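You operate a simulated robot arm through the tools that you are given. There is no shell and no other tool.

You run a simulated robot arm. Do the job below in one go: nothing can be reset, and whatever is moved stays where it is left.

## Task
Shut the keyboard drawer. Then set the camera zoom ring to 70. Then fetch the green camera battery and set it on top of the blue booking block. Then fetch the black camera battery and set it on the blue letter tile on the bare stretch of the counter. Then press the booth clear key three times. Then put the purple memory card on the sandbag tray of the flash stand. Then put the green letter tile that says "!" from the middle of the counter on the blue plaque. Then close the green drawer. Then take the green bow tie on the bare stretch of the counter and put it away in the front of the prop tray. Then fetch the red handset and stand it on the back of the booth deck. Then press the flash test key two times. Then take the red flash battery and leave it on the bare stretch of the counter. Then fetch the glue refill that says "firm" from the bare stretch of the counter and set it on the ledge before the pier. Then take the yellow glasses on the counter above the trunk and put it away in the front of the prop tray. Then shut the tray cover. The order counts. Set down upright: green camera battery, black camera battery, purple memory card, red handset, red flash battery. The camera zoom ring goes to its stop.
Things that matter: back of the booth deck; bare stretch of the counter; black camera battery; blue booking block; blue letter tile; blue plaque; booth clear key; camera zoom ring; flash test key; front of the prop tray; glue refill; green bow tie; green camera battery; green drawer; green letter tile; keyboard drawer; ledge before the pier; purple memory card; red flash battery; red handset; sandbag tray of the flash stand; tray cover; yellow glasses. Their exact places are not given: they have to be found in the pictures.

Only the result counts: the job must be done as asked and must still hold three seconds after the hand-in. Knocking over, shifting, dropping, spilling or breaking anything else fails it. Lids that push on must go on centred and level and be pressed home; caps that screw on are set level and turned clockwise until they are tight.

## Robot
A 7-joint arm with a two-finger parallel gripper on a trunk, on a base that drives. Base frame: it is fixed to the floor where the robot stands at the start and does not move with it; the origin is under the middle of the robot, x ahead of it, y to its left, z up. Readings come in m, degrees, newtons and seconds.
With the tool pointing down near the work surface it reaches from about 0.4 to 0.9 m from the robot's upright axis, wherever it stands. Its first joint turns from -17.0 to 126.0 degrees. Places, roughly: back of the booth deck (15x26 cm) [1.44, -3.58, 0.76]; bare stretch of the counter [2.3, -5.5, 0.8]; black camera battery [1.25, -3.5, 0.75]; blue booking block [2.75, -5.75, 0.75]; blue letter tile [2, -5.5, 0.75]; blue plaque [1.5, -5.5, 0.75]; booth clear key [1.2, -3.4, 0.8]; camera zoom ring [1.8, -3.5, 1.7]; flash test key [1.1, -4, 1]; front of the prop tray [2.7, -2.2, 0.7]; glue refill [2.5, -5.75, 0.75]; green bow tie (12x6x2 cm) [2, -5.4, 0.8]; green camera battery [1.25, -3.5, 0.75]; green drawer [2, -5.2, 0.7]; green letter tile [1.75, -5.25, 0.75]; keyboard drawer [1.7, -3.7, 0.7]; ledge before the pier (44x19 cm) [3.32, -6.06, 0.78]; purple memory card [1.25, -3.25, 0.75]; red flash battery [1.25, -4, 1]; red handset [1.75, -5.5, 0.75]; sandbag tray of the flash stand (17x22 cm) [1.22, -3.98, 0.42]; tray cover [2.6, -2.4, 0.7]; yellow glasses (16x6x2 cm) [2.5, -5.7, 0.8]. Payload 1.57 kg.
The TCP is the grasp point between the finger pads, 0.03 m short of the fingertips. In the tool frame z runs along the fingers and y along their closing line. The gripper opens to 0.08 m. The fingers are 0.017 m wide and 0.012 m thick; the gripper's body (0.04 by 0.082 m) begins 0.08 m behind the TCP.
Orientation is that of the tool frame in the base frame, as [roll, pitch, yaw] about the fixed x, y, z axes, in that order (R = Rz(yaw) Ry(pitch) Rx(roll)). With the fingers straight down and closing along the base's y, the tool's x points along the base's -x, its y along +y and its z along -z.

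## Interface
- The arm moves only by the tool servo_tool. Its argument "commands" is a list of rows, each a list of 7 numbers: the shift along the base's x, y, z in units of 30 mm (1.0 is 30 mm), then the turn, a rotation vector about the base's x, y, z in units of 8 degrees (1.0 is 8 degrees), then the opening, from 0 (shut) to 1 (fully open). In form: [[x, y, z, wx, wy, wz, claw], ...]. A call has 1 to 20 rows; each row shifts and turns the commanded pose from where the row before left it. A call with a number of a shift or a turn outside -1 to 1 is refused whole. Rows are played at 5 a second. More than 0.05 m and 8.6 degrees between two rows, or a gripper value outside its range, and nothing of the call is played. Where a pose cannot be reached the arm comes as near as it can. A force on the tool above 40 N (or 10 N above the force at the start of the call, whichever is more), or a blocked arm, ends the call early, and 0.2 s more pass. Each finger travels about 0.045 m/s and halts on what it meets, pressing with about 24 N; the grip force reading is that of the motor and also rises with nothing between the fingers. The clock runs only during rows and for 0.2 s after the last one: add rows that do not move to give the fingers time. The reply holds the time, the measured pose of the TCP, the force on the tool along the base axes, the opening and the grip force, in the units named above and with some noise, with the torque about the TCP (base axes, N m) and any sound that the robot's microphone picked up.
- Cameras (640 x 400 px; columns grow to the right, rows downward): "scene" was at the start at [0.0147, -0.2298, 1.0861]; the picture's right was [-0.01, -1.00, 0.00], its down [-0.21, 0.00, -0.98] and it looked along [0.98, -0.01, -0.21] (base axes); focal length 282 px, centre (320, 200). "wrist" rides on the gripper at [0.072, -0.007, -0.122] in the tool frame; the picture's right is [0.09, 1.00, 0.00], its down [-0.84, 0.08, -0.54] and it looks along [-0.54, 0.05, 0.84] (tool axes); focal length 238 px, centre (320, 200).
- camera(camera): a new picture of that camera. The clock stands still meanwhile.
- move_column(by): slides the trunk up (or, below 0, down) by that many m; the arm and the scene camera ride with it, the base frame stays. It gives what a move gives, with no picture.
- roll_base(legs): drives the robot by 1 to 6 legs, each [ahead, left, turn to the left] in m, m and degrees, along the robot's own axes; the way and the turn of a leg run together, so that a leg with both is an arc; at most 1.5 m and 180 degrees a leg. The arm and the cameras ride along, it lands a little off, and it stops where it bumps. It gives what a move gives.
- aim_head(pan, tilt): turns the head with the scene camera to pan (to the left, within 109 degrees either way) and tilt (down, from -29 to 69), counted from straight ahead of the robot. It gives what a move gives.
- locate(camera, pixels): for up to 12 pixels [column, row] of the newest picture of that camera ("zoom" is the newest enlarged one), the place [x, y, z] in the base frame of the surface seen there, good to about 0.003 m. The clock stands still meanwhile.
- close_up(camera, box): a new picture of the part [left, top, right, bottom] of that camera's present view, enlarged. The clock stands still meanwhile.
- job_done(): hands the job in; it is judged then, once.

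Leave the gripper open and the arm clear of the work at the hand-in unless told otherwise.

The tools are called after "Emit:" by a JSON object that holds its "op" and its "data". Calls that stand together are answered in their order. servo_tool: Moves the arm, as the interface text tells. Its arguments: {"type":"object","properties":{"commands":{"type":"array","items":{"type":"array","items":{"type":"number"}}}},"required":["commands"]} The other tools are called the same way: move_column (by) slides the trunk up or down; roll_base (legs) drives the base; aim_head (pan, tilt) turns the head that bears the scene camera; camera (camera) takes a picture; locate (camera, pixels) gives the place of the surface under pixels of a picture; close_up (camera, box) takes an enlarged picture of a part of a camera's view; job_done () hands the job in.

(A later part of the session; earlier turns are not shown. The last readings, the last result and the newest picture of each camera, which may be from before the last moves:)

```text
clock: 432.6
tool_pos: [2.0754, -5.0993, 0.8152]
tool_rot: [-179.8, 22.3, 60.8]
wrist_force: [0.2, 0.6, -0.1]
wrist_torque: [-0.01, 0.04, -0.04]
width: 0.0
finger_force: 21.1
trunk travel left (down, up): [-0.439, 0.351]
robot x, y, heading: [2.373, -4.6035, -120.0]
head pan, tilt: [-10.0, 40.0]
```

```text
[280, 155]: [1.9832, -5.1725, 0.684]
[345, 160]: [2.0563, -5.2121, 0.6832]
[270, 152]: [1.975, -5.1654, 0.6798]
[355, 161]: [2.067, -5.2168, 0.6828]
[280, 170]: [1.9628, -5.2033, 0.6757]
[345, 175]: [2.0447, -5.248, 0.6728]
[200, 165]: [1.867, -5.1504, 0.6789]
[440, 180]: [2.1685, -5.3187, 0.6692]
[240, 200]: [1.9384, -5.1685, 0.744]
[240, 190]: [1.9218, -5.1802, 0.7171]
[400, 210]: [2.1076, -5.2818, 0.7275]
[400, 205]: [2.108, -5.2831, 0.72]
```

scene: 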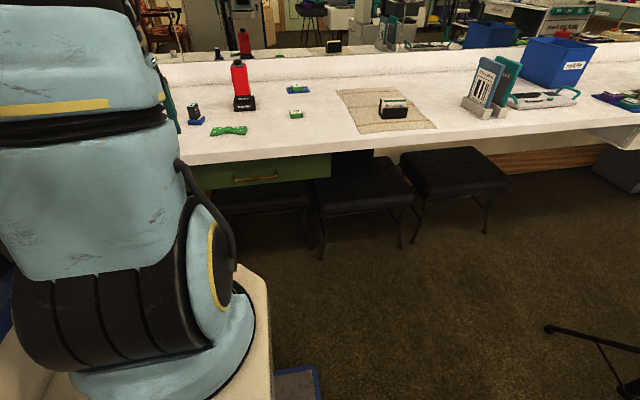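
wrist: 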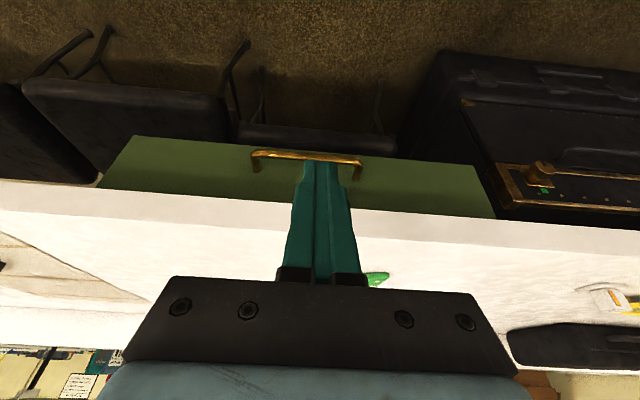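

Bar centre v≈-3.478, z≈0.679; face v≈-3.515. I approach to just above, then slide the tips down behind the bar.

Emit:
{"op": "servo_tool", "data": {"commands": [[-0.491, -0.696, -0.565, 0, 0, 0, 0], [-0.491, -0.696, -0.565, 0, 0, 0, 0], [-0.491, -0.696, -0.565, 0, 0, 0, 0], [-0.491, -0.696, -0.565, 0, 0, 0, 0], [0, 0, 0, 0, 0, 0, 0]]}}

Emit:
{"op": "camera", "data": {"camera": "wrist"}}

```text
clock: 433.8
tool_pos: [2.0168, -5.1836, 0.7474]
tool_rot: [-179.8, 22.1, 60.7]
wrist_force: [-1.1, 0.0, 0.3]
wrist_torque: [-0.05, 0.01, 0.0]
width: 0.0001
finger_force: 21.4
trunk travel left (down, up): [-0.439, 0.351]
robot x, y, heading: [2.3714, -4.6013, -120.2]
head pan, tilt: [-10.0, 40.0]
```

```text
taken
```

wrist: 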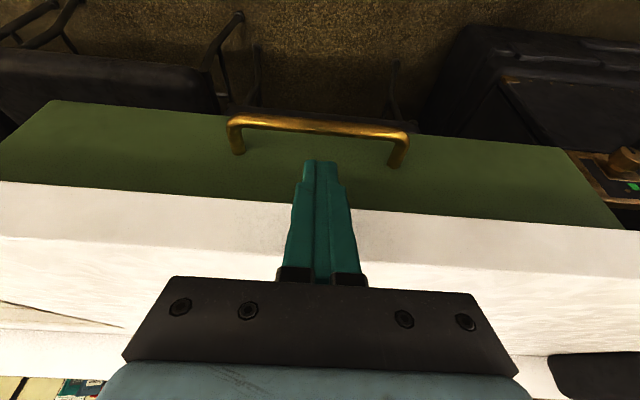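

Tips are behind the bar line and above it. I slide down along the tool axis.

Emit:
{"op": "servo_tool", "data": {"commands": [[-0.126, -0.217, -0.618, 0, 0, 0, 0], [-0.126, -0.217, -0.618, 0, 0, 0, 0], [-0.126, -0.217, -0.618, 0, 0, 0, 0], [0, 0, 0, 0, 0, 0, 0]]}}

Emit:
{"op": "camera", "data": {"camera": "wrist"}}

```text
clock: 434.8
tool_pos: [2.0039, -5.2034, 0.6932]
tool_rot: [-179.7, 22.2, 60.8]
wrist_force: [0.7, 2.1, 2.0]
wrist_torque: [-0.18, 0.06, 0.06]
width: 0.0
finger_force: 21.4
trunk travel left (down, up): [-0.439, 0.351]
robot x, y, heading: [2.376, -4.6033, -120.0]
head pan, tilt: [-10.0, 40.0]
```

```text
taken
```

wrist: 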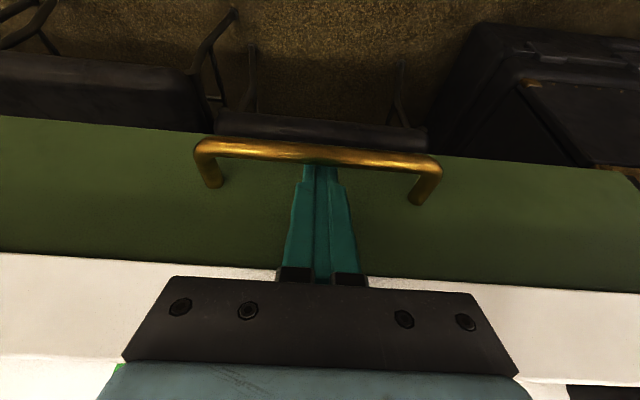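

The fingertips are hooked behind the bar. I pull the drawer open.

Emit:
{"op": "servo_tool", "data": {"commands": [[0.335, 0.577, 0, 0, 0, 0, 0], [0.335, 0.577, 0, 0, 0, 0, 0], [0.335, 0.577, 0, 0, 0, 0, 0], [0.335, 0.577, 0, 0, 0, 0, 0], [0.335, 0.577, 0, 0, 0, 0, 0], [0.335, 0.577, 0, 0, 0, 0, 0], [0.335, 0.577, 0, 0, 0, 0, 0], [0, 0, 0, 0, 0, 0, 0]]}}

Emit:
{"op": "camera", "data": {"camera": "wrist"}}

```text
clock: 436.6
tool_pos: [2.0748, -5.081, 0.6911]
tool_rot: [-179.8, 22.2, 60.7]
wrist_force: [0.2, 0.0, -0.1]
wrist_torque: [0.01, 0.02, -0.01]
width: 0.0003
finger_force: 21.4
trunk travel left (down, up): [-0.439, 0.351]
robot x, y, heading: [2.3741, -4.604, -120.1]
head pan, tilt: [-10.0, 40.0]
```

```text
taken
```

wrist: 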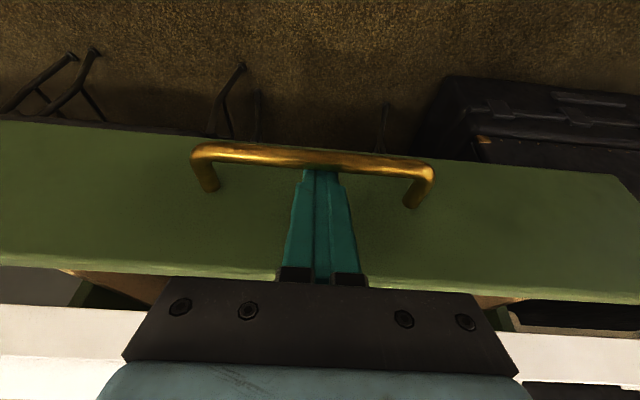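

The drawer is open again by ~14 cm. I unhook upward, move in front of the bar with the tool vertical, then push the drawer shut by its bar.

Emit:
{"op": "servo_tool", "data": {"commands": [[0.05, 0.09, 0.618, 0, 0, 0, 0], [0.126, 0.217, 0.618, 0, 0, 0, 0], [0.126, 0.217, 0.8, 0, 0, 0, 0], [0.3, 0.52, 0.5, 0.865, -0.502, 0, 0], [0.3, 0.52, 0, 0.865, -0.502, 0, 0], [0.3, 0.52, 0, 0.649, -0.376, 0, 0], [0, 0, 0, 0, 0, 0, 0]]}}

Emit:
{"op": "camera", "data": {"camera": "wrist"}}

Emit:
{"op": "locate", "data": {"camera": "wrist", "pixels": [[320, 170], [280, 165], [360, 175]]}}

```text
clock: 438.1
tool_pos: [2.1107, -5.0195, 0.7667]
tool_rot: [179.8, 0.1, 60.8]
wrist_force: [0.2, -0.2, -0.7]
wrist_torque: [-0.02, -0.01, 0.01]
width: 0.0001
finger_force: 21.6
trunk travel left (down, up): [-0.439, 0.351]
robot x, y, heading: [2.3707, -4.6008, -120.1]
head pan, tilt: [-10.0, 40.0]
```

```text
taken
```

wrist: 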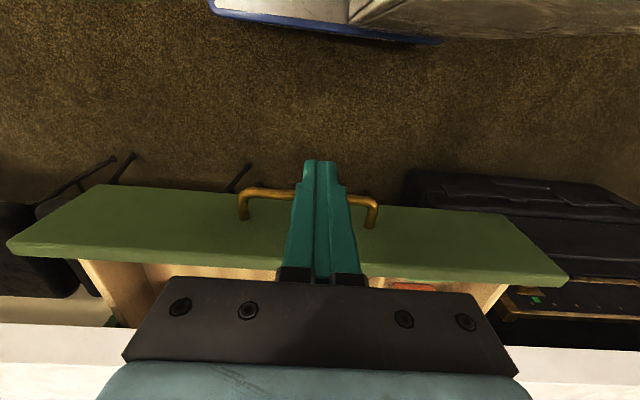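

```text
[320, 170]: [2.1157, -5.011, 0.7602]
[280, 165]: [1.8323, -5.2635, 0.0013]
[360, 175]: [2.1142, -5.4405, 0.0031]
```

I locate the bar from here.

Emit:
{"op": "locate", "data": {"camera": "wrist", "pixels": [[265, 192], [366, 202], [250, 190], [270, 220], [200, 200], [450, 220]]}}

```text
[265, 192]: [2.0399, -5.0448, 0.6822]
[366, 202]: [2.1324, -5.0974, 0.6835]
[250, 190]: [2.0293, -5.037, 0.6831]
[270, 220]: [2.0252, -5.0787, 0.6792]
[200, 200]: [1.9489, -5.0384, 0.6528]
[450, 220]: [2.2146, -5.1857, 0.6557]
```

Bar is at v≈-3.339. I lower in front of it and push the drawer closed.

Emit:
{"op": "servo_tool", "data": {"commands": [[0, 0, -0.8, 0, 0, 0, 0], [0, 0, -0.8, 0, 0, 0, 0], [0, 0, -0.8, 0, 0, 0, 0], [-0.418, -0.721, 0, 0, 0, 0, 0], [-0.418, -0.721, 0, 0, 0, 0, 0], [-0.418, -0.721, 0, 0, 0, 0, 0], [-0.418, -0.721, 0, 0, 0, 0, 0], [-0.418, -0.721, 0, 0, 0, 0, 0], [-0.418, -0.721, 0, 0, 0, 0, 0], [0, 0, 0, 0, 0, 0, 0]]}}

Emit:
{"op": "servo_tool", "data": {"commands": [[-0.1, -0.173, 0, 0, 0, 0, 0], [-0.1, -0.173, 0, 0, 0, 0, 0], [-0.1, -0.173, 0, 0, 0, 0, 0], [-0.1, -0.173, 0, 0, 0, 0, 0], [0, 0, 0, 0, 0, 0, 0]]}}

```text
clock: 440.4
tool_pos: [2.0382, -5.1483, 0.6984]
tool_rot: [179.9, 0.2, 60.7]
wrist_force: [0.3, 0.1, 0.5]
wrist_torque: [0.01, 0.0, -0.02]
width: 0.0
finger_force: 21.4
trunk travel left (down, up): [-0.439, 0.351]
robot x, y, heading: [2.3755, -4.6017, -120.0]
head pan, tilt: [-10.0, 40.0]
```

```text
clock: 441.6
tool_pos: [2.026, -5.1702, 0.6961]
tool_rot: [179.9, 0.2, 60.6]
wrist_force: [0.7, 0.6, 0.5]
wrist_torque: [0.02, -0.02, 0.0]
width: 0.0
finger_force: 21.4
trunk travel left (down, up): [-0.439, 0.351]
robot x, y, heading: [2.3738, -4.601, -120.0]
head pan, tilt: [-10.0, 40.0]
```

Emit:
{"op": "servo_tool", "data": {"commands": [[-0.07, -0.12, 0, 0, 0, 0, 0], [-0.07, -0.12, 0, 0, 0, 0, 0], [-0.07, -0.12, 0, 0, 0, 0, 0], [0, 0, 0, 0, 0, 0, 0]]}}

Emit:
{"op": "servo_tool", "data": {"commands": [[-0.05, -0.0865, 0, 0, 0, 0, 0], [-0.05, -0.0865, 0, 0, 0, 0, 0], [-0.05, -0.0865, 0, 0, 0, 0, 0], [0, 0, 0, 0, 0, 0, 0]]}}

```text
clock: 442.1
tool_pos: [2.0246, -5.1699, 0.6951]
tool_rot: [180.0, -0.4, 60.8]
wrist_force: [7.4, 13.3, 7.2]
wrist_torque: [-1.27, 0.76, -0.23]
width: 0.0
finger_force: 21.2
trunk travel left (down, up): [-0.439, 0.351]
robot x, y, heading: [2.3745, -4.6022, -119.8]
head pan, tilt: [-10.0, 40.0]
stopped in row 2: the force on the tool passed its limit at 49 N (the readings are from after the stop); the commanded pose is now the measured one
```

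```text
clock: 442.5
tool_pos: [2.0252, -5.1702, 0.6952]
tool_rot: [-179.9, -1.0, 61.0]
wrist_force: [6.0, 11.3, 7.6]
wrist_torque: [-1.24, 0.79, -0.22]
width: 0.0
finger_force: 21.0
trunk travel left (down, up): [-0.439, 0.351]
robot x, y, heading: [2.3732, -4.5969, -119.9]
head pan, tilt: [-10.0, 40.0]
stopped in row 2: the force on the tool passed its limit at 45 N (the readings are from after the stop); the commanded pose is now the measured one
```

The hand's body touched the counter edge before the drawer was fully home. I back off, lean the tool 22° so the fingertips lead, and push the bar again.

Emit:
{"op": "servo_tool", "data": {"commands": [[0.335, 0.577, 0.1, 0, 0, 0, 0], [0, 0, 0.1, -0.865, 0.502, 0, 0], [0, 0, 0.1, -0.865, 0.502, 0, 0], [0, 0, 0, -0.865, 0.502, 0, 0], [0, 0, 0, 0, 0, 0, 0]]}}

Emit:
{"op": "servo_tool", "data": {"commands": [[-0.167, -0.288, 0, 0, 0, 0, 0], [-0.167, -0.288, 0, 0, 0, 0, 0], [-0.067, -0.115, 0, 0, 0, 0, 0], [-0.067, -0.115, 0, 0, 0, 0, 0], [0, 0, 0, 0, 0, 0, 0]]}}

```text
clock: 443.7
tool_pos: [2.0327, -5.1543, 0.7042]
tool_rot: [-179.2, 21.7, 60.8]
wrist_force: [0.3, -0.2, 0.5]
wrist_torque: [-0.01, 0.03, 0.0]
width: 0.0002
finger_force: 21.3
trunk travel left (down, up): [-0.439, 0.351]
robot x, y, heading: [2.372, -4.5977, -120.0]
head pan, tilt: [-10.0, 40.0]
```

```text
clock: 444.9
tool_pos: [2.0211, -5.1781, 0.7042]
tool_rot: [-179.5, 23.1, 61.0]
wrist_force: [-0.1, -0.4, 0.4]
wrist_torque: [0.02, 0.0, 0.0]
width: 0.0001
finger_force: 20.9
trunk travel left (down, up): [-0.439, 0.351]
robot x, y, heading: [2.3745, -4.6045, -120.1]
head pan, tilt: [-10.0, 40.0]
```

Emit:
{"op": "servo_tool", "data": {"commands": [[-0.067, -0.115, 0, 0, 0, 0, 0], [-0.067, -0.115, 0, 0, 0, 0, 0], [-0.067, -0.115, 0, 0, 0, 0, 0], [0, 0, 0, 0, 0, 0, 0]]}}

Emit:
{"op": "camera", "data": {"camera": "wrist"}}

```text
clock: 445.9
tool_pos: [2.0153, -5.1852, 0.7038]
tool_rot: [-179.5, 23.0, 61.0]
wrist_force: [11.9, 17.9, 7.9]
wrist_torque: [0.34, -0.1, 0.06]
width: 0.0002
finger_force: 21.7
trunk travel left (down, up): [-0.439, 0.351]
robot x, y, heading: [2.3779, -4.6009, -120.1]
head pan, tilt: [-10.0, 40.0]
```

```text
taken
```

wrist: 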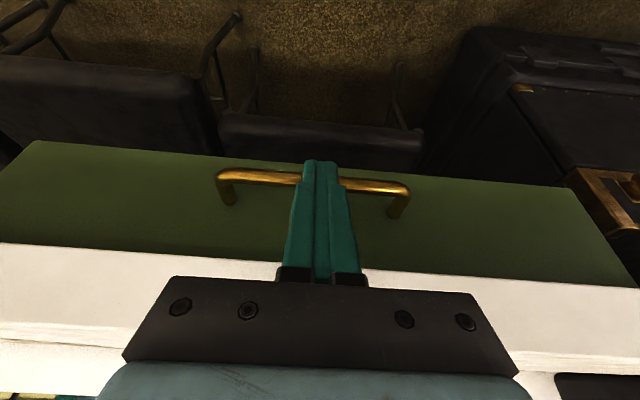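

22 N now at the tip: I locate the bar and face to see how far the drawer went.

Emit:
{"op": "locate", "data": {"camera": "wrist", "pixels": [[270, 176], [370, 186], [250, 174], [260, 215], [150, 200], [450, 230], [150, 240], [450, 270]]}}

Emit:
{"op": "servo_tool", "data": {"commands": [[-0.05, -0.0865, 0, 0, 0, 0, 0], [-0.05, -0.0865, 0, 0, 0, 0, 0], [0, 0, 0, 0, 0, 0, 0]]}}

```text
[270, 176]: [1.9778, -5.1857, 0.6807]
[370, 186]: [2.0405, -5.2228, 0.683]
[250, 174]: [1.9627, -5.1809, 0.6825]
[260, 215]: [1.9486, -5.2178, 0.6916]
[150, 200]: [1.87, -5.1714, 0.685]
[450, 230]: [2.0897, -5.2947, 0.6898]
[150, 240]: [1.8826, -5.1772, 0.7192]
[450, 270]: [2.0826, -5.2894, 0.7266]
```

```text
clock: 446.3
tool_pos: [2.016, -5.1868, 0.7025]
tool_rot: [-179.3, 22.7, 61.0]
wrist_force: [6.7, 10.3, 6.8]
wrist_torque: [0.26, -0.14, 0.04]
width: 0.0
finger_force: 21.3
trunk travel left (down, up): [-0.439, 0.351]
robot x, y, heading: [2.3737, -4.6017, -119.9]
head pan, tilt: [-10.0, 40.0]
stopped in row 1: the force on the tool passed its limit at 45 N (the readings are from after the stop); the commanded pose is now the measured one
```

The face is now at v≈-3.535 (earlier accidental push had left it 2 cm open), and it resists 45 N: the green drawer is closed now, after the tile. I back off and go up, untilting, then look for the bow tie.

Emit:
{"op": "servo_tool", "data": {"commands": [[0.335, 0.577, 0, 0, 0, 0, 0], [0.5, 0.865, 0.5, 0.5, -0.29, 0, 0], [0.5, 0.865, 1, 0.865, -0.502, 0, 0.5], [0, 0, 1, 0.865, -0.502, 0, 0.9], [0, 0, 1, 0.2, -0.116, 0, 0.9], [0, 0, 1, 0, 0, 0, 0.9], [0, 0, 1, 0, 0, 0, 0.9], [-0.5, -0.865, 0.5, 0, 0, 0, 0.9], [-0.5, -0.865, 0, 0, 0, 0, 0.9]]}}

Emit:
{"op": "camera", "data": {"camera": "wrist"}}

Emit:
{"op": "camera", "data": {"camera": "scene"}}

```text
clock: 448.3
tool_pos: [2.0262, -5.1694, 0.8834]
tool_rot: [-179.8, 0.2, 60.9]
wrist_force: [0.2, 0.1, 1.0]
wrist_torque: [0.01, -0.02, 0.0]
width: 0.0721
finger_force: 0.1
trunk travel left (down, up): [-0.439, 0.351]
robot x, y, heading: [2.3767, -4.599, -120.1]
head pan, tilt: [-10.0, 40.0]
```

```text
taken
```

wrist: 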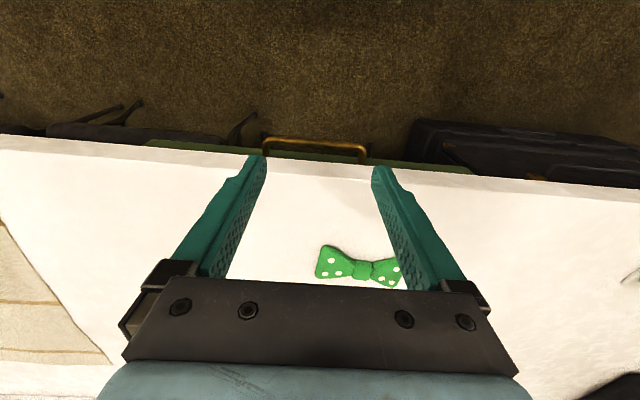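

```text
taken
```

scene: 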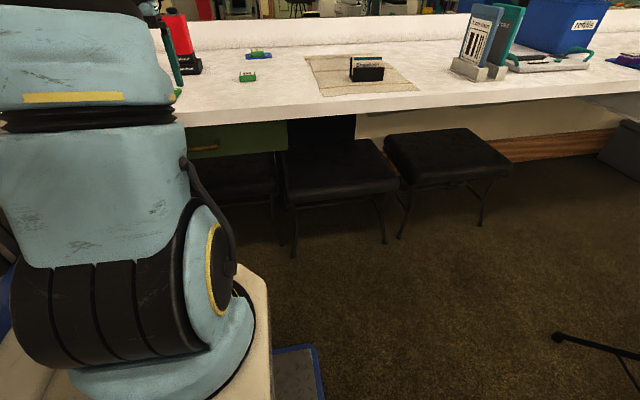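

I locate the bow tie's knot and ends.

Emit:
{"op": "close_up", "data": {"camera": "wrist", "box": [300, 230, 420, 300]}}

Emit:
{"op": "locate", "data": {"camera": "wrist", "pixels": [[362, 270], [325, 262], [395, 275], [362, 263], [362, 277], [330, 250], [320, 275], [398, 262], [388, 287]]}}

```text
5.33 times, centred on (360, 265) of wrist
```

zoom: 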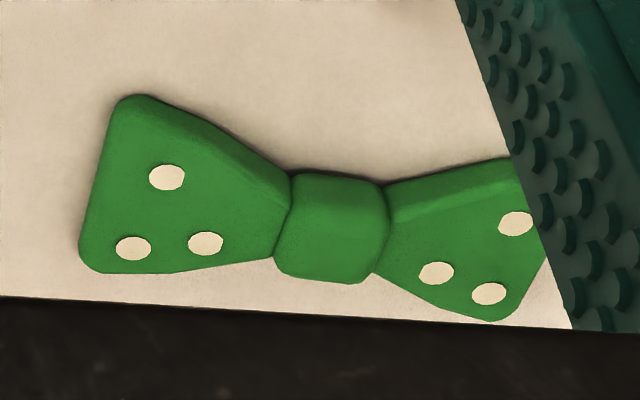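

```text
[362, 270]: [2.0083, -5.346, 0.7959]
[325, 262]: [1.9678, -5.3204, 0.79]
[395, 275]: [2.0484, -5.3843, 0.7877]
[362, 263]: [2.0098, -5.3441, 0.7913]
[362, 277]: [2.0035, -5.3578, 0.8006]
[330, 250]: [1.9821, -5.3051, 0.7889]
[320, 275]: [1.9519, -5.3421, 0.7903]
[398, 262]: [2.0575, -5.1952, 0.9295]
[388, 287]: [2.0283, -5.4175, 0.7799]
```

Knot at (2.005,-5.352), long axis ≈-38°. I rotate the tool by +81° so it closes across the knot and move above it.

Emit:
{"op": "servo_tool", "data": {"commands": [[-0.064, -0.554, 0, 0, 0, 0.92, 0.75], [-0.064, -0.554, 0, 0, 0, 0.92, 0.75], [-0.064, -0.554, 0, 0, 0, 0.92, 0.75], [-0.064, -0.554, 0, 0, 0, 0.92, 0.75], [-0.064, -0.554, 0, 0, 0, 0.92, 0.75], [-0.064, -0.554, 0, 0, 0, 0.92, 0.75], [-0.064, -0.554, 0, 0, 0, 0.92, 0.75], [-0.064, -0.554, 0, 0, 0, 0.92, 0.75], [-0.064, -0.554, 0, 0, 0, 0.92, 0.75], [-0.064, -0.554, 0, 0, 0, 0.92, 0.75], [-0.064, -0.554, 0, 0, 0, 0.92, 0.75], [0, 0, 0, 0, 0, 0, 0.75]]}}

Emit:
{"op": "camera", "data": {"camera": "wrist"}}

```text
clock: 450.9
tool_pos: [2.0055, -5.353, 0.8827]
tool_rot: [-179.8, 0.4, 142.0]
wrist_force: [0.7, -0.7, 0.6]
wrist_torque: [-0.01, 0.02, 0.02]
width: 0.0599
finger_force: 0.1
trunk travel left (down, up): [-0.439, 0.351]
robot x, y, heading: [2.3736, -4.6018, -119.8]
head pan, tilt: [-10.0, 40.0]
```

```text
taken
```

wrist: 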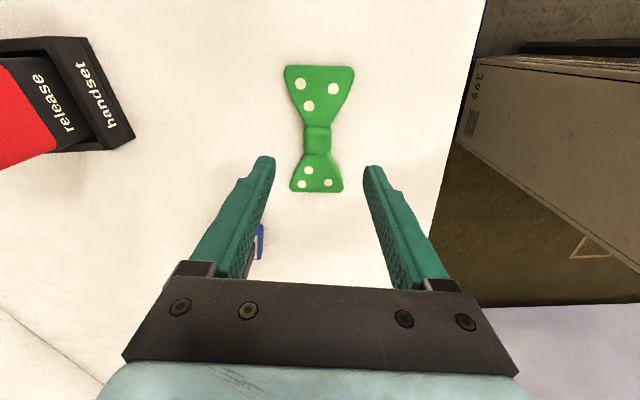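

Perfectly aligned over the knot. I descend and close.

Emit:
{"op": "servo_tool", "data": {"commands": [[0, 0, -0.8, 0, 0, 0, 0.75], [0, 0, -0.8, 0, 0, 0, 0.75], [0, 0, -0.65, 0, 0, 0, 0.75], [0, 0, 0, 0, 0, 0, 0], [0, 0, 0, 0, 0, 0, 0], [0, 0, 0, 0, 0, 0, 0], [0, 0, 0, 0, 0, 0, 0], [0, 0, 0, 0, 0, 0, 0]]}}

Emit:
{"op": "servo_tool", "data": {"commands": [[0, 0, 0.5, 0, 0, 0, 0], [0, 0, 1, 0, 0, 0, 0], [0, 0, 1, 0, 0, 0, 0], [0, 0, 1, 0, 0, 0, 0]]}}

Emit:
{"op": "camera", "data": {"camera": "wrist"}}

```text
clock: 452.7
tool_pos: [2.0042, -5.353, 0.816]
tool_rot: [-179.8, 0.4, 141.8]
wrist_force: [-0.3, 0.0, -0.4]
wrist_torque: [0.02, 0.02, 0.0]
width: 0.0248
finger_force: 23.9
trunk travel left (down, up): [-0.439, 0.351]
robot x, y, heading: [2.3732, -4.6015, -119.9]
head pan, tilt: [-10.0, 40.0]
```

```text
clock: 453.7
tool_pos: [2.0037, -5.3545, 0.9205]
tool_rot: [-179.8, 0.3, 141.9]
wrist_force: [0.0, 0.1, -0.3]
wrist_torque: [0.01, 0.01, 0.0]
width: 0.0248
finger_force: 24.1
trunk travel left (down, up): [-0.439, 0.351]
robot x, y, heading: [2.3728, -4.6003, -120.0]
head pan, tilt: [-10.0, 40.0]
```

```text
taken
```

wrist: 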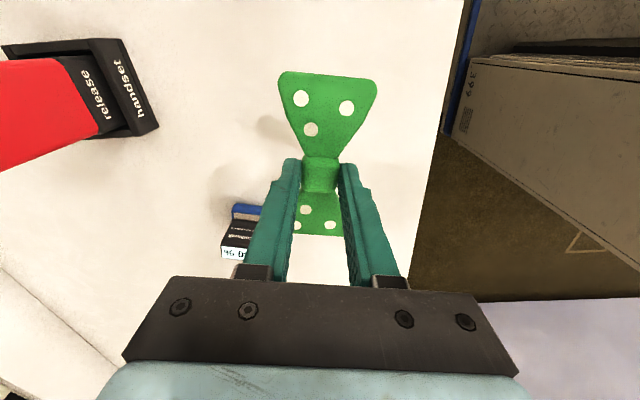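

Bow tie held. I tuck the hand, back away from the counter and turn around toward the prop tray.

Emit:
{"op": "servo_tool", "data": {"commands": [[0.294, 0.953, 0.3, 0, 0, 0, 0], [0.294, 0.953, 0.3, 0, 0, 0, 0], [0.294, 0.953, 0.3, 0, 0, 0, 0], [0.294, 0.953, 0.3, 0, 0, 0, 0], [0.294, 0.953, 0.3, 0, 0, 0, 0], [0.294, 0.953, 0.3, 0, 0, 0, 0], [0.294, 0.953, 0.3, 0, 0, 0, 0], [0.294, 0.953, 0.3, 0, 0, 0, 0], [0.294, 0.953, 0.3, 0, 0, 0, 0], [0.294, 0.953, 0.3, 0, 0, 0, 0], [0.294, 0.953, 0.3, 0, 0, 0, 0], [0.294, 0.953, 0.3, 0, 0, 0, 0]]}}

Emit:
{"op": "roll_base", "data": {"legs": [[-0.75, 0, 0], [0, 0, 120]]}}

Emit:
{"op": "aim_head", "data": {"pan": 20, "tilt": 25}}

Emit:
{"op": "camera", "data": {"camera": "scene"}}

```text
clock: 456.3
tool_pos: [2.1108, -5.0102, 1.0279]
tool_rot: [-179.9, 0.2, 141.9]
wrist_force: [0.1, -0.2, -0.6]
wrist_torque: [0.0, 0.0, -0.01]
width: 0.0246
finger_force: 24.3
trunk travel left (down, up): [-0.439, 0.351]
robot x, y, heading: [2.3751, -4.6018, -120.1]
head pan, tilt: [-10.0, 40.0]
```

```text
clock: 465.3
tool_pos: [3.2265, -3.98, 1.0286]
tool_rot: [-179.9, 0.2, -99.2]
wrist_force: [-1.0, 0.0, 0.4]
wrist_torque: [0.04, 0.02, 0.0]
width: 0.0246
finger_force: 23.5
trunk travel left (down, up): [-0.439, 0.351]
robot x, y, heading: [2.7399, -3.9479, -1.2]
head pan, tilt: [-10.0, 40.0]
```

```text
clock: 466.2
tool_pos: [3.2253, -3.9785, 1.0278]
tool_rot: [-179.8, 0.2, -99.0]
wrist_force: [0.1, 0.3, 0.2]
wrist_torque: [0.0, 0.0, -0.02]
width: 0.0245
finger_force: 24.4
trunk travel left (down, up): [-0.439, 0.351]
robot x, y, heading: [2.7434, -3.952, -1.1]
head pan, tilt: [20.0, 25.0]
```

```text
taken
```

scene: 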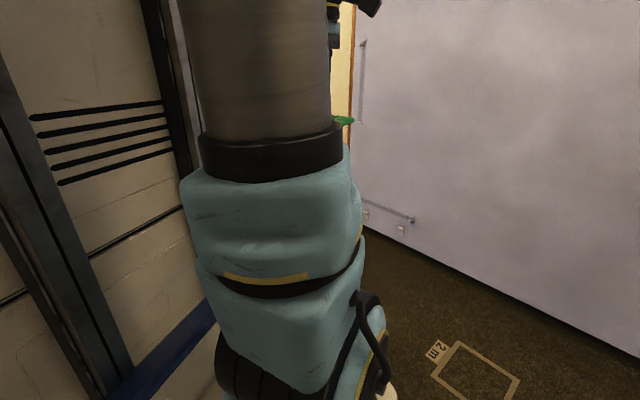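

I keep turning left to face the table side and look.

Emit:
{"op": "roll_base", "data": {"legs": [[0, 0, 62]]}}

Emit:
{"op": "aim_head", "data": {"pan": 15, "tilt": 25}}

Emit:
{"op": "camera", "data": {"camera": "scene"}}

```text
clock: 469.3
tool_pos: [3.0035, -3.5405, 1.0272]
tool_rot: [-179.8, 0.3, -38.2]
wrist_force: [-0.4, -0.1, -0.4]
wrist_torque: [-0.01, 0.01, -0.01]
width: 0.0247
finger_force: 24.1
trunk travel left (down, up): [-0.439, 0.351]
robot x, y, heading: [2.7379, -3.9519, 60.0]
head pan, tilt: [20.0, 25.0]
```

```text
clock: 470.0
tool_pos: [3.0032, -3.5391, 1.0272]
tool_rot: [-179.9, 0.4, -38.2]
wrist_force: [-0.1, 0.0, -0.3]
wrist_torque: [0.01, 0.03, 0.0]
width: 0.0251
finger_force: 24.1
trunk travel left (down, up): [-0.439, 0.351]
robot x, y, heading: [2.7383, -3.9531, 59.9]
head pan, tilt: [15.0, 25.0]
```

```text
taken
```

scene: 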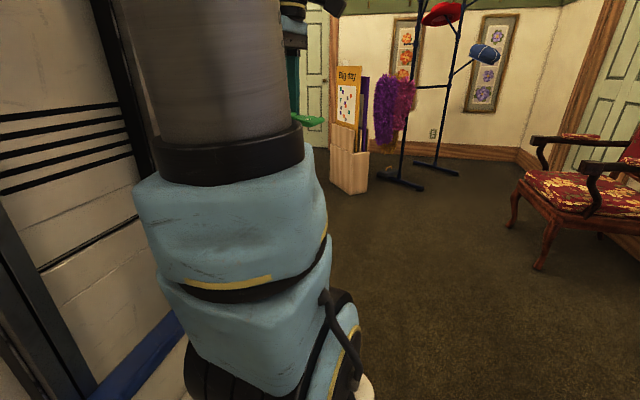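

The tray is further left. I go ahead 0.4 m and strafe left 0.6 m, then look.

Emit:
{"op": "roll_base", "data": {"legs": [[0.4, 0, 0], [0, 0.55, 0]]}}

Emit:
{"op": "aim_head", "data": {"pan": 5, "tilt": 40}}

Emit:
{"op": "camera", "data": {"camera": "scene"}}

Emit:
{"op": "camera", "data": {"camera": "wrist"}}

```text
clock: 475.2
tool_pos: [2.7146, -2.9256, 1.0276]
tool_rot: [-179.9, 0.4, -38.1]
wrist_force: [0.5, 0.5, 0.1]
wrist_torque: [-0.02, 0.0, -0.01]
width: 0.0248
finger_force: 23.3
trunk travel left (down, up): [-0.439, 0.351]
robot x, y, heading: [2.4525, -3.3334, 59.9]
head pan, tilt: [15.0, 25.0]
```

```text
clock: 476.0
tool_pos: [2.7151, -2.9243, 1.0274]
tool_rot: [-179.8, 0.2, -38.1]
wrist_force: [0.2, -0.4, 0.1]
wrist_torque: [0.0, 0.01, 0.01]
width: 0.0249
finger_force: 23.6
trunk travel left (down, up): [-0.439, 0.351]
robot x, y, heading: [2.4543, -3.3372, 60.2]
head pan, tilt: [5.0, 40.0]
```

```text
taken
```

scene: 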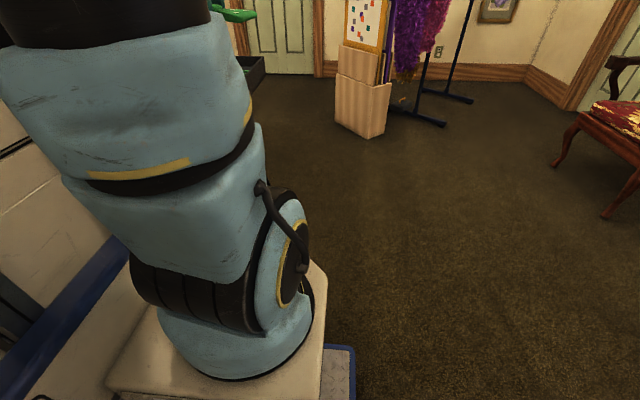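

```text
taken
```

wrist: 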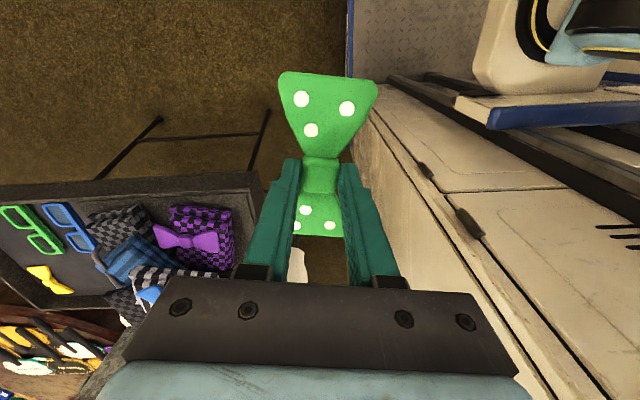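

The prop tray is the flecked case seen at the left of the wrist view (green/blue glasses, bow ties, folded clothes). I locate its parts.

Emit:
{"op": "locate", "data": {"camera": "wrist", "pixels": [[20, 225], [65, 235], [45, 280], [190, 238], [120, 180], [245, 180], [20, 300], [5, 190], [130, 240], [60, 265], [100, 300], [15, 260]]}}

Emit:
{"op": "close_up", "data": {"camera": "wrist", "box": [0, 160, 260, 400]}}

```text
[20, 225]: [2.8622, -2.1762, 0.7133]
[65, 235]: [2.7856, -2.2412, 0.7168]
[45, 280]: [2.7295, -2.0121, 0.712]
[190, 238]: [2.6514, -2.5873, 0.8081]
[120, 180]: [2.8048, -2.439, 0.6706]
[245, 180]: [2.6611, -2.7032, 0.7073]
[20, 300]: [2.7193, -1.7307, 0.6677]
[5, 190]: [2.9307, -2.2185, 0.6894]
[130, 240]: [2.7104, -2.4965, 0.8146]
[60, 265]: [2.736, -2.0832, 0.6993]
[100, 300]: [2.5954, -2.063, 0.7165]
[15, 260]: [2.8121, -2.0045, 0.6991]
```

```text
1.67 times, centred on (130, 280) of wrist
```

zoom: 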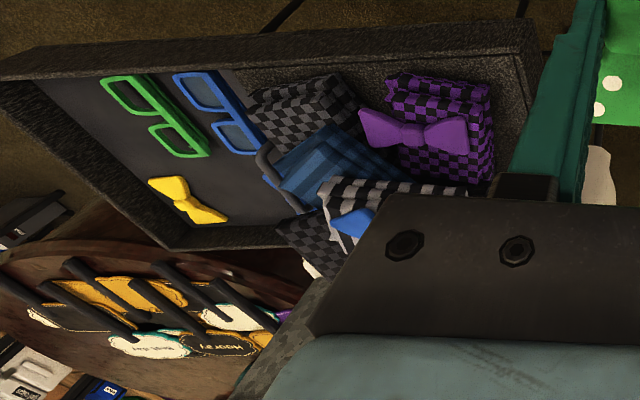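

The tray spans u 3.30–3.66, v -1.02…-0.25; its open front part is at v≈-0.65…-0.27. Best access is from the +u side facing -u. I check floor obstacles there.

Emit:
{"op": "locate", "data": {"camera": "scene", "pixels": [[365, 130], [340, 125], [440, 120], [255, 80], [600, 215], [555, 165], [400, 200], [300, 110]]}}

Emit:
{"op": "roll_base", "data": {"legs": [[0, -0.5, 0]]}}

```text
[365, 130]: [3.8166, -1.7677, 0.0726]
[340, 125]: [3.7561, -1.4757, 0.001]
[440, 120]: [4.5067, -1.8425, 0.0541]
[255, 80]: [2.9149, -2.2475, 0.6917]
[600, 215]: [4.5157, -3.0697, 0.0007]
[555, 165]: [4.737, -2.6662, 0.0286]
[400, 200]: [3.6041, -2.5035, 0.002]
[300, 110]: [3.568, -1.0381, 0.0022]
```

```text
clock: 478.9
tool_pos: [3.1408, -3.1707, 1.0275]
tool_rot: [-179.8, 0.4, -37.8]
wrist_force: [-0.6, -0.4, -0.2]
wrist_torque: [-0.02, 0.01, -0.03]
width: 0.0248
finger_force: 24.6
trunk travel left (down, up): [-0.439, 0.351]
robot x, y, heading: [2.8848, -3.5792, 60.4]
head pan, tilt: [5.0, 40.0]
```

Free floor there. I go ahead 1.1 m and turn left to face the tray.

Emit:
{"op": "roll_base", "data": {"legs": [[1.08, 0, -0.3], [0, 0, 90]]}}

Emit:
{"op": "aim_head", "data": {"pan": 0, "tilt": 40}}

Emit:
{"op": "camera", "data": {"camera": "scene"}}

```text
clock: 488.3
tool_pos: [3.0192, -2.3664, 1.0282]
tool_rot: [-179.9, 0.3, 51.1]
wrist_force: [0.3, -0.4, -0.1]
wrist_torque: [-0.02, -0.01, -0.01]
width: 0.0248
finger_force: 23.7
trunk travel left (down, up): [-0.439, 0.351]
robot x, y, heading: [3.4243, -2.6359, 149.5]
head pan, tilt: [5.0, 40.0]
```

```text
clock: 489.0
tool_pos: [3.0207, -2.3669, 1.0267]
tool_rot: [-179.7, 0.3, 51.2]
wrist_force: [0.5, 0.9, 0.2]
wrist_torque: [-0.01, 0.01, -0.02]
width: 0.0248
finger_force: 24.0
trunk travel left (down, up): [-0.439, 0.351]
robot x, y, heading: [3.426, -2.6345, 149.1]
head pan, tilt: [0.0, 40.0]
```

```text
taken
```

scene: 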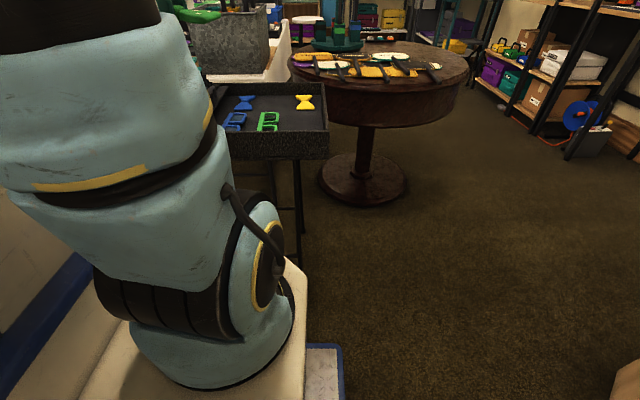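

I see the tray's front: blue & yellow bow ties, blue & green glasses. I zoom in.

Emit:
{"op": "close_up", "data": {"camera": "scene", "box": [200, 60, 340, 170]}}

Emit:
{"op": "locate", "data": {"camera": "zoom", "pixels": [[205, 150], [460, 145], [165, 245], [310, 225], [350, 120], [270, 180], [430, 210], [560, 270], [535, 120], [560, 210], [140, 300], [400, 190]]}}

```text
3.64 times, centred on (270, 115) of scene
```

zoom: 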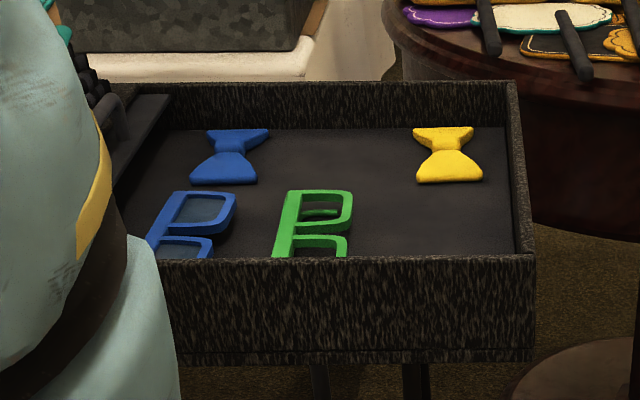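

```text
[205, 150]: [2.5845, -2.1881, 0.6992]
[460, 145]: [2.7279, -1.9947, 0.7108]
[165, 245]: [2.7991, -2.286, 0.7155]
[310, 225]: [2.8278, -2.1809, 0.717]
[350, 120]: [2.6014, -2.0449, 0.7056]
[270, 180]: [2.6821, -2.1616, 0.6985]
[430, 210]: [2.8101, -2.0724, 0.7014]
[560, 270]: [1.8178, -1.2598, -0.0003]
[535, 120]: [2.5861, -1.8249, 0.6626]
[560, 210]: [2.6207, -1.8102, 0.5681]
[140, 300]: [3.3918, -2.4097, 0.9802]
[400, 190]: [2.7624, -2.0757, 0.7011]
```

Tray floor z≈0.70. I'll place the bow tie at (2.681,-2.105), long axis along u, between the blue and yellow bow ties. I drive ahead 0.16 m and turn the tool back by -81°.

Emit:
{"op": "roll_base", "data": {"legs": [[0.16, 0, 0.5]]}}

Emit:
{"op": "servo_tool", "data": {"commands": [[0, 0, 0, 0, 0, -1, 0], [0, 0, 0, 0, 0, -1, 0], [0, 0, 0, 0, 0, -1, 0], [0, 0, 0, 0, 0, -1, 0], [0, 0, 0, 0, 0, -1, 0], [0, 0, 0, 0, 0, -1, 0], [0, 0, 0, 0, 0, -1, 0], [0, 0, 0, 0, 0, -1, 0], [0, 0, 0, 0, 0, -1, 0], [0, 0, 0, 0, 0, -1, 0]]}}

Emit:
{"op": "camera", "data": {"camera": "wrist"}}

```text
clock: 490.4
tool_pos: [2.8812, -2.2889, 1.0268]
tool_rot: [-179.7, 0.2, 51.6]
wrist_force: [0.0, 0.0, -1.5]
wrist_torque: [-0.01, -0.03, 0.02]
width: 0.0245
finger_force: 23.9
trunk travel left (down, up): [-0.439, 0.351]
robot x, y, heading: [3.2943, -2.5556, 149.7]
head pan, tilt: [0.0, 40.0]
```

```text
clock: 492.6
tool_pos: [2.8825, -2.2887, 1.0281]
tool_rot: [-179.7, 0.3, -28.8]
wrist_force: [-0.6, -0.3, 0.3]
wrist_torque: [0.01, -0.02, 0.0]
width: 0.0249
finger_force: 23.9
trunk travel left (down, up): [-0.439, 0.351]
robot x, y, heading: [3.2916, -2.5516, 149.7]
head pan, tilt: [0.0, 40.0]
```

```text
taken
```

wrist: 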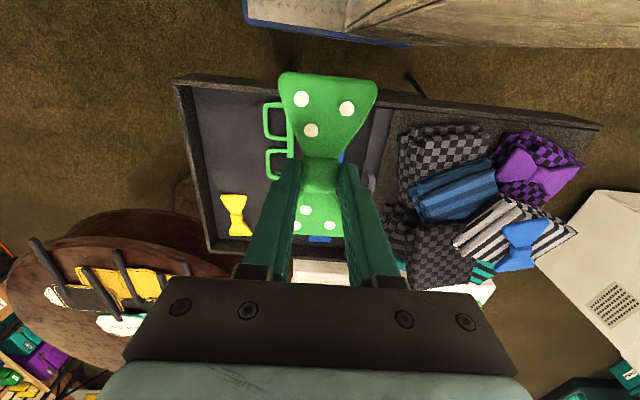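

I move over the free spot and lower to z≈0.85.

Emit:
{"op": "servo_tool", "data": {"commands": [[-0.746, 0.68, -0.66, 0, 0, 0, 0], [-0.746, 0.68, -0.66, 0, 0, 0, 0], [-0.746, 0.68, -0.66, 0, 0, 0, 0], [-0.746, 0.68, -0.66, 0, 0, 0, 0], [-0.746, 0.68, -0.66, 0, 0, 0, 0], [-0.746, 0.68, -0.66, 0, 0, 0, 0], [-0.746, 0.68, -0.66, 0, 0, 0, 0], [-0.746, 0.68, -0.66, 0, 0, 0, 0], [-0.746, 0.68, -0.66, 0, 0, 0, 0], [0, 0, 0, 0, 0, 0, 0]]}}

Emit:
{"op": "camera", "data": {"camera": "wrist"}}

Emit:
{"op": "close_up", "data": {"camera": "scene", "box": [150, 40, 350, 200]}}

```text
clock: 494.8
tool_pos: [2.6802, -2.104, 0.8482]
tool_rot: [-179.8, 0.1, -28.4]
wrist_force: [-1.1, -0.3, 0.0]
wrist_torque: [0.02, 0.0, -0.02]
width: 0.0246
finger_force: 24.0
trunk travel left (down, up): [-0.439, 0.351]
robot x, y, heading: [3.29, -2.5542, 149.7]
head pan, tilt: [0.0, 40.0]
```

```text
taken
```

wrist: 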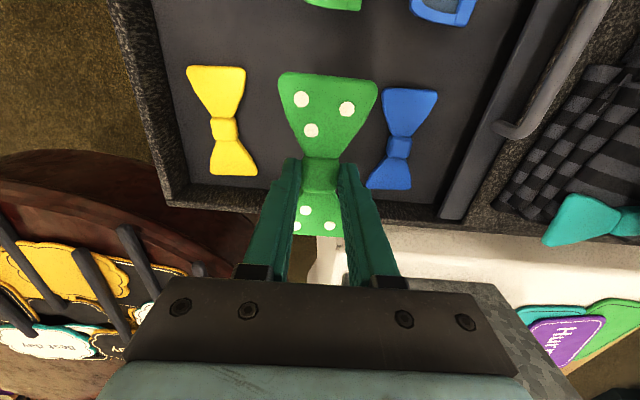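

```text
2.50 times, centred on (250, 120) of scene
```

zoom: 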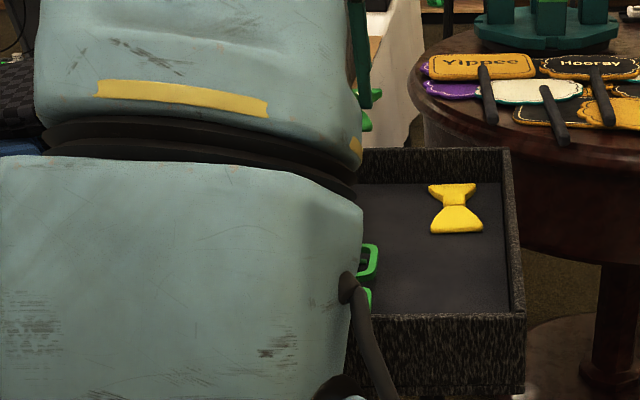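

The spot below is free (between yellow and blue bow ties). I lower to the tray floor.

Emit:
{"op": "servo_tool", "data": {"commands": [[0, 0, -1, 0, 0, 0, 0], [0, 0, -1, 0, 0, 0, 0], [0, 0, -1, 0, 0, 0, 0], [0, 0, -0.3, 0, 0, 0, 0], [0, 0, 0, 0, 0, 0, 0]]}}

Emit:
{"op": "servo_tool", "data": {"commands": [[0, 0, -0.15, 0, 0, 0, 0], [0, 0, -0.12, 0, 0, 0, 0], [0, 0, -0.1, 0, 0, 0, 0], [0, 0, 0, 0, 0, 0, 0]]}}

```text
clock: 496.0
tool_pos: [2.6818, -2.1063, 0.7488]
tool_rot: [-179.8, 0.2, -28.6]
wrist_force: [1.1, 0.0, 0.7]
wrist_torque: [0.03, 0.0, 0.03]
width: 0.0247
finger_force: 24.3
trunk travel left (down, up): [-0.439, 0.351]
robot x, y, heading: [3.2929, -2.5525, 149.6]
head pan, tilt: [0.0, 40.0]
```

```text
clock: 497.0
tool_pos: [2.6822, -2.1045, 0.7383]
tool_rot: [-179.8, 0.3, -28.5]
wrist_force: [-1.4, 0.0, -0.6]
wrist_torque: [0.02, 0.0, -0.01]
width: 0.0248
finger_force: 23.7
trunk travel left (down, up): [-0.439, 0.351]
robot x, y, heading: [3.2888, -2.5516, 149.6]
head pan, tilt: [0.0, 40.0]
```

Emit:
{"op": "servo_tool", "data": {"commands": [[0, 0, -0.08, 0, 0, 0, 0], [0, 0, -0.08, 0, 0, 0, 0], [0, 0, 0, 0, 0, 0, 0]]}}

```text
clock: 497.8
tool_pos: [2.6817, -2.1063, 0.7332]
tool_rot: [-179.7, 0.4, -28.6]
wrist_force: [-0.3, 0.0, 0.2]
wrist_torque: [0.01, 0.02, -0.02]
width: 0.0246
finger_force: 24.0
trunk travel left (down, up): [-0.439, 0.351]
robot x, y, heading: [3.2925, -2.5549, 149.5]
head pan, tilt: [0.0, 40.0]
```

Emit:
{"op": "servo_tool", "data": {"commands": [[0, 0, -0.05, 0, 0, 0, 0], [0, 0, -0.05, 0, 0, 0, 0], [0, 0, 0, 0, 0, 0, 0]]}}

```text
clock: 498.6
tool_pos: [2.681, -2.1062, 0.7336]
tool_rot: [-179.8, 0.5, -28.5]
wrist_force: [1.9, -0.5, 15.7]
wrist_torque: [-0.13, -0.16, 0.0]
width: 0.0247
finger_force: 23.8
trunk travel left (down, up): [-0.439, 0.351]
robot x, y, heading: [3.2898, -2.5535, 149.7]
head pan, tilt: [0.0, 40.0]
```

Contact. I open and rise.

Emit:
{"op": "servo_tool", "data": {"commands": [[0, 0, 0.03, 0, 0, 0, 0.5], [0, 0, 0, 0, 0, 0, 0.5], [0, 0, 0, 0, 0, 0, 0.5], [0, 0, 0.5, 0, 0, 0, 0.5], [0, 0, 1, 0, 0, 0, 0.5], [0, 0, 1, 0, 0, 0, 0.5], [0, 0, 1, 0, 0, 0, 0.5], [0, 0, 1, 0, 0, 0, 0.5], [0, 0, 1, 0, 0, 0, 0.5]]}}

Emit:
{"op": "camera", "data": {"camera": "wrist"}}

```text
clock: 500.6
tool_pos: [2.6821, -2.1064, 0.8983]
tool_rot: [-179.8, 0.3, -28.5]
wrist_force: [-0.5, 0.2, -0.9]
wrist_torque: [0.02, -0.02, 0.01]
width: 0.0402
finger_force: 0.0
trunk travel left (down, up): [-0.439, 0.351]
robot x, y, heading: [3.2873, -2.5542, 149.7]
head pan, tilt: [0.0, 40.0]
```

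```text
taken
```

wrist: 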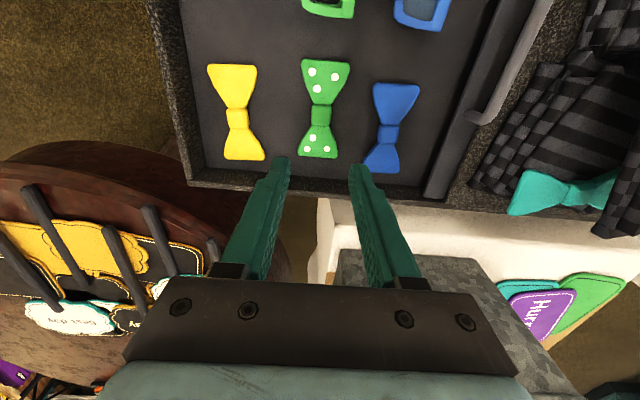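

The bow tie lies in the tray. While here I study the sliding cover and its handle.

Emit:
{"op": "locate", "data": {"camera": "wrist", "pixels": [[445, 180], [470, 100], [495, 115], [520, 60], [540, 15], [480, 190], [500, 150], [560, 40], [490, 30], [420, 120], [180, 120], [450, 200]]}}

Emit:
{"op": "close_up", "data": {"camera": "wrist", "box": [400, 0, 640, 220]}}

```text
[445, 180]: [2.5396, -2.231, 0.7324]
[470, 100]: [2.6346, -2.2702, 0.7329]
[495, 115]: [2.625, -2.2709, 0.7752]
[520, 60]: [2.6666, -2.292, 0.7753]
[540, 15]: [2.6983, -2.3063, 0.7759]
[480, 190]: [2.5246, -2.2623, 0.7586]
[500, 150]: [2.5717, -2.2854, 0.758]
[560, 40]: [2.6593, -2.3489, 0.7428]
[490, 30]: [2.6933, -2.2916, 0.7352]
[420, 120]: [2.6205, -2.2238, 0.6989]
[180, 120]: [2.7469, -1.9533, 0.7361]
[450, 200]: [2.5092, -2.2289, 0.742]
```

```text
1.82 times, centred on (520, 110) of wrist
```

zoom: 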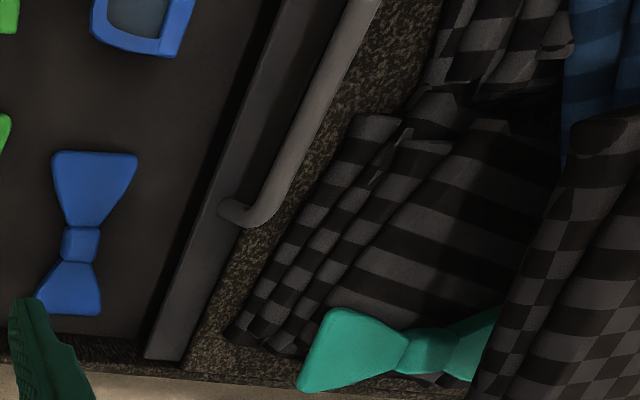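

Cover details noted (handle bar along u at v≈-0.645, z≈0.775). Next: the red handset. I retract, turn to face the counter and drive there.

Emit:
{"op": "servo_tool", "data": {"commands": [[0.9, -0.525, 0.55, 0, 0, 0, 0.5], [0.9, -0.525, 0.55, 0, 0, 0, 0.5], [0.9, -0.525, 0.55, 0, 0, 0, 0.5], [0.9, -0.525, 0.55, 0, 0, 0, 0.5], [0.9, -0.525, 0.55, 0, 0, 0, 0.5], [0.9, -0.525, 0.55, 0, 0, 0, 0.5], [0.9, -0.525, 0.55, 0, 0, 0, 0.5], [0.9, -0.525, 0.55, 0, 0, 0, 0.5]]}}

Emit:
{"op": "roll_base", "data": {"legs": [[-0.25, 0, 0.3], [0, 0, 90]]}}

Emit:
{"op": "roll_base", "data": {"legs": [[1.2, 0, 0], [0.9, 0, 0]]}}

Emit:
{"op": "aim_head", "data": {"pan": 0, "tilt": 30}}

Emit:
{"op": "camera", "data": {"camera": "scene"}}

```text
clock: 502.4
tool_pos: [2.8994, -2.2319, 1.0287]
tool_rot: [-179.8, 0.2, -28.5]
wrist_force: [-1.0, -0.4, 0.8]
wrist_torque: [-0.03, -0.01, 0.02]
width: 0.0398
finger_force: 0.2
trunk travel left (down, up): [-0.439, 0.351]
robot x, y, heading: [3.2881, -2.5532, 149.6]
head pan, tilt: [0.0, 40.0]
```

```text
clock: 508.0
tool_pos: [3.1783, -3.0679, 1.0287]
tool_rot: [-179.8, 0.4, 61.7]
wrist_force: [-0.4, -0.3, 0.3]
wrist_torque: [-0.04, -0.01, -0.03]
width: 0.0401
finger_force: 0.1
trunk travel left (down, up): [-0.439, 0.351]
robot x, y, heading: [3.4988, -2.675, -120.2]
head pan, tilt: [0.0, 40.0]
```

```text
clock: 518.4
tool_pos: [2.1324, -4.8795, 1.0288]
tool_rot: [-179.9, 0.2, 61.4]
wrist_force: [0.3, -0.4, 0.6]
wrist_torque: [0.01, -0.02, 0.01]
width: 0.04
finger_force: 0.1
trunk travel left (down, up): [-0.439, 0.351]
robot x, y, heading: [2.4543, -4.485, -120.6]
head pan, tilt: [0.0, 40.0]
```

```text
clock: 519.1
tool_pos: [2.1347, -4.8782, 1.029]
tool_rot: [-179.8, 0.3, 61.4]
wrist_force: [1.5, -0.5, -0.1]
wrist_torque: [0.02, 0.02, -0.03]
width: 0.0399
finger_force: 0.1
trunk travel left (down, up): [-0.439, 0.351]
robot x, y, heading: [2.4549, -4.4831, -120.8]
head pan, tilt: [0.0, 30.0]
```

```text
taken
```

scene: 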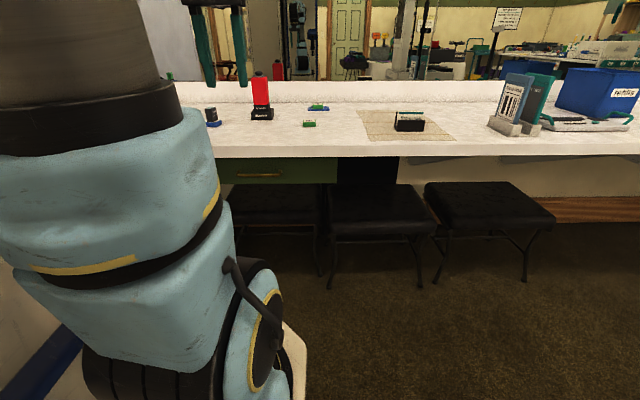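

I zoom on the handset and its cradle.

Emit:
{"op": "close_up", "data": {"camera": "scene", "box": [230, 60, 300, 130]}}

Emit:
{"op": "locate", "data": {"camera": "zoom", "pixels": [[280, 110], [285, 150], [290, 200], [290, 245], [290, 290], [245, 290], [340, 290], [250, 180], [325, 180], [280, 80], [275, 250], [310, 250]]}}

```text
5.71 times, centred on (265, 95) of scene
```

zoom: 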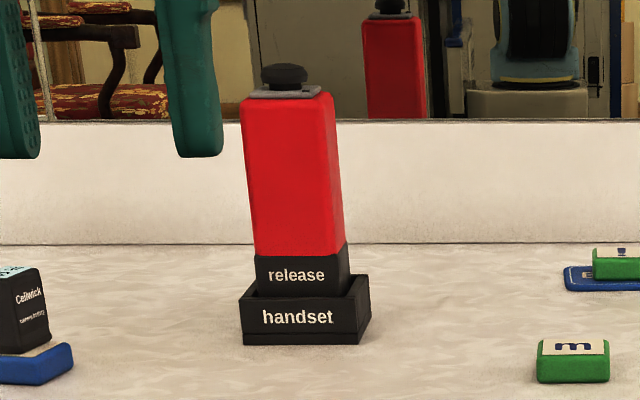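

```text
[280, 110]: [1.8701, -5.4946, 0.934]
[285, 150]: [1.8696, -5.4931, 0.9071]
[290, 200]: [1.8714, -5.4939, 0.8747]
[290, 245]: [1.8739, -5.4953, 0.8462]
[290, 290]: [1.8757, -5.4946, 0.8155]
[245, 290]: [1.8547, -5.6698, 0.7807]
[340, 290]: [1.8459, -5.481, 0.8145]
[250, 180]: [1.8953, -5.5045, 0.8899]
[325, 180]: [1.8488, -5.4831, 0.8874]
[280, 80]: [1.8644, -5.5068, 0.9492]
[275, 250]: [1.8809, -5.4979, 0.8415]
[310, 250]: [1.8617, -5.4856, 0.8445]
```

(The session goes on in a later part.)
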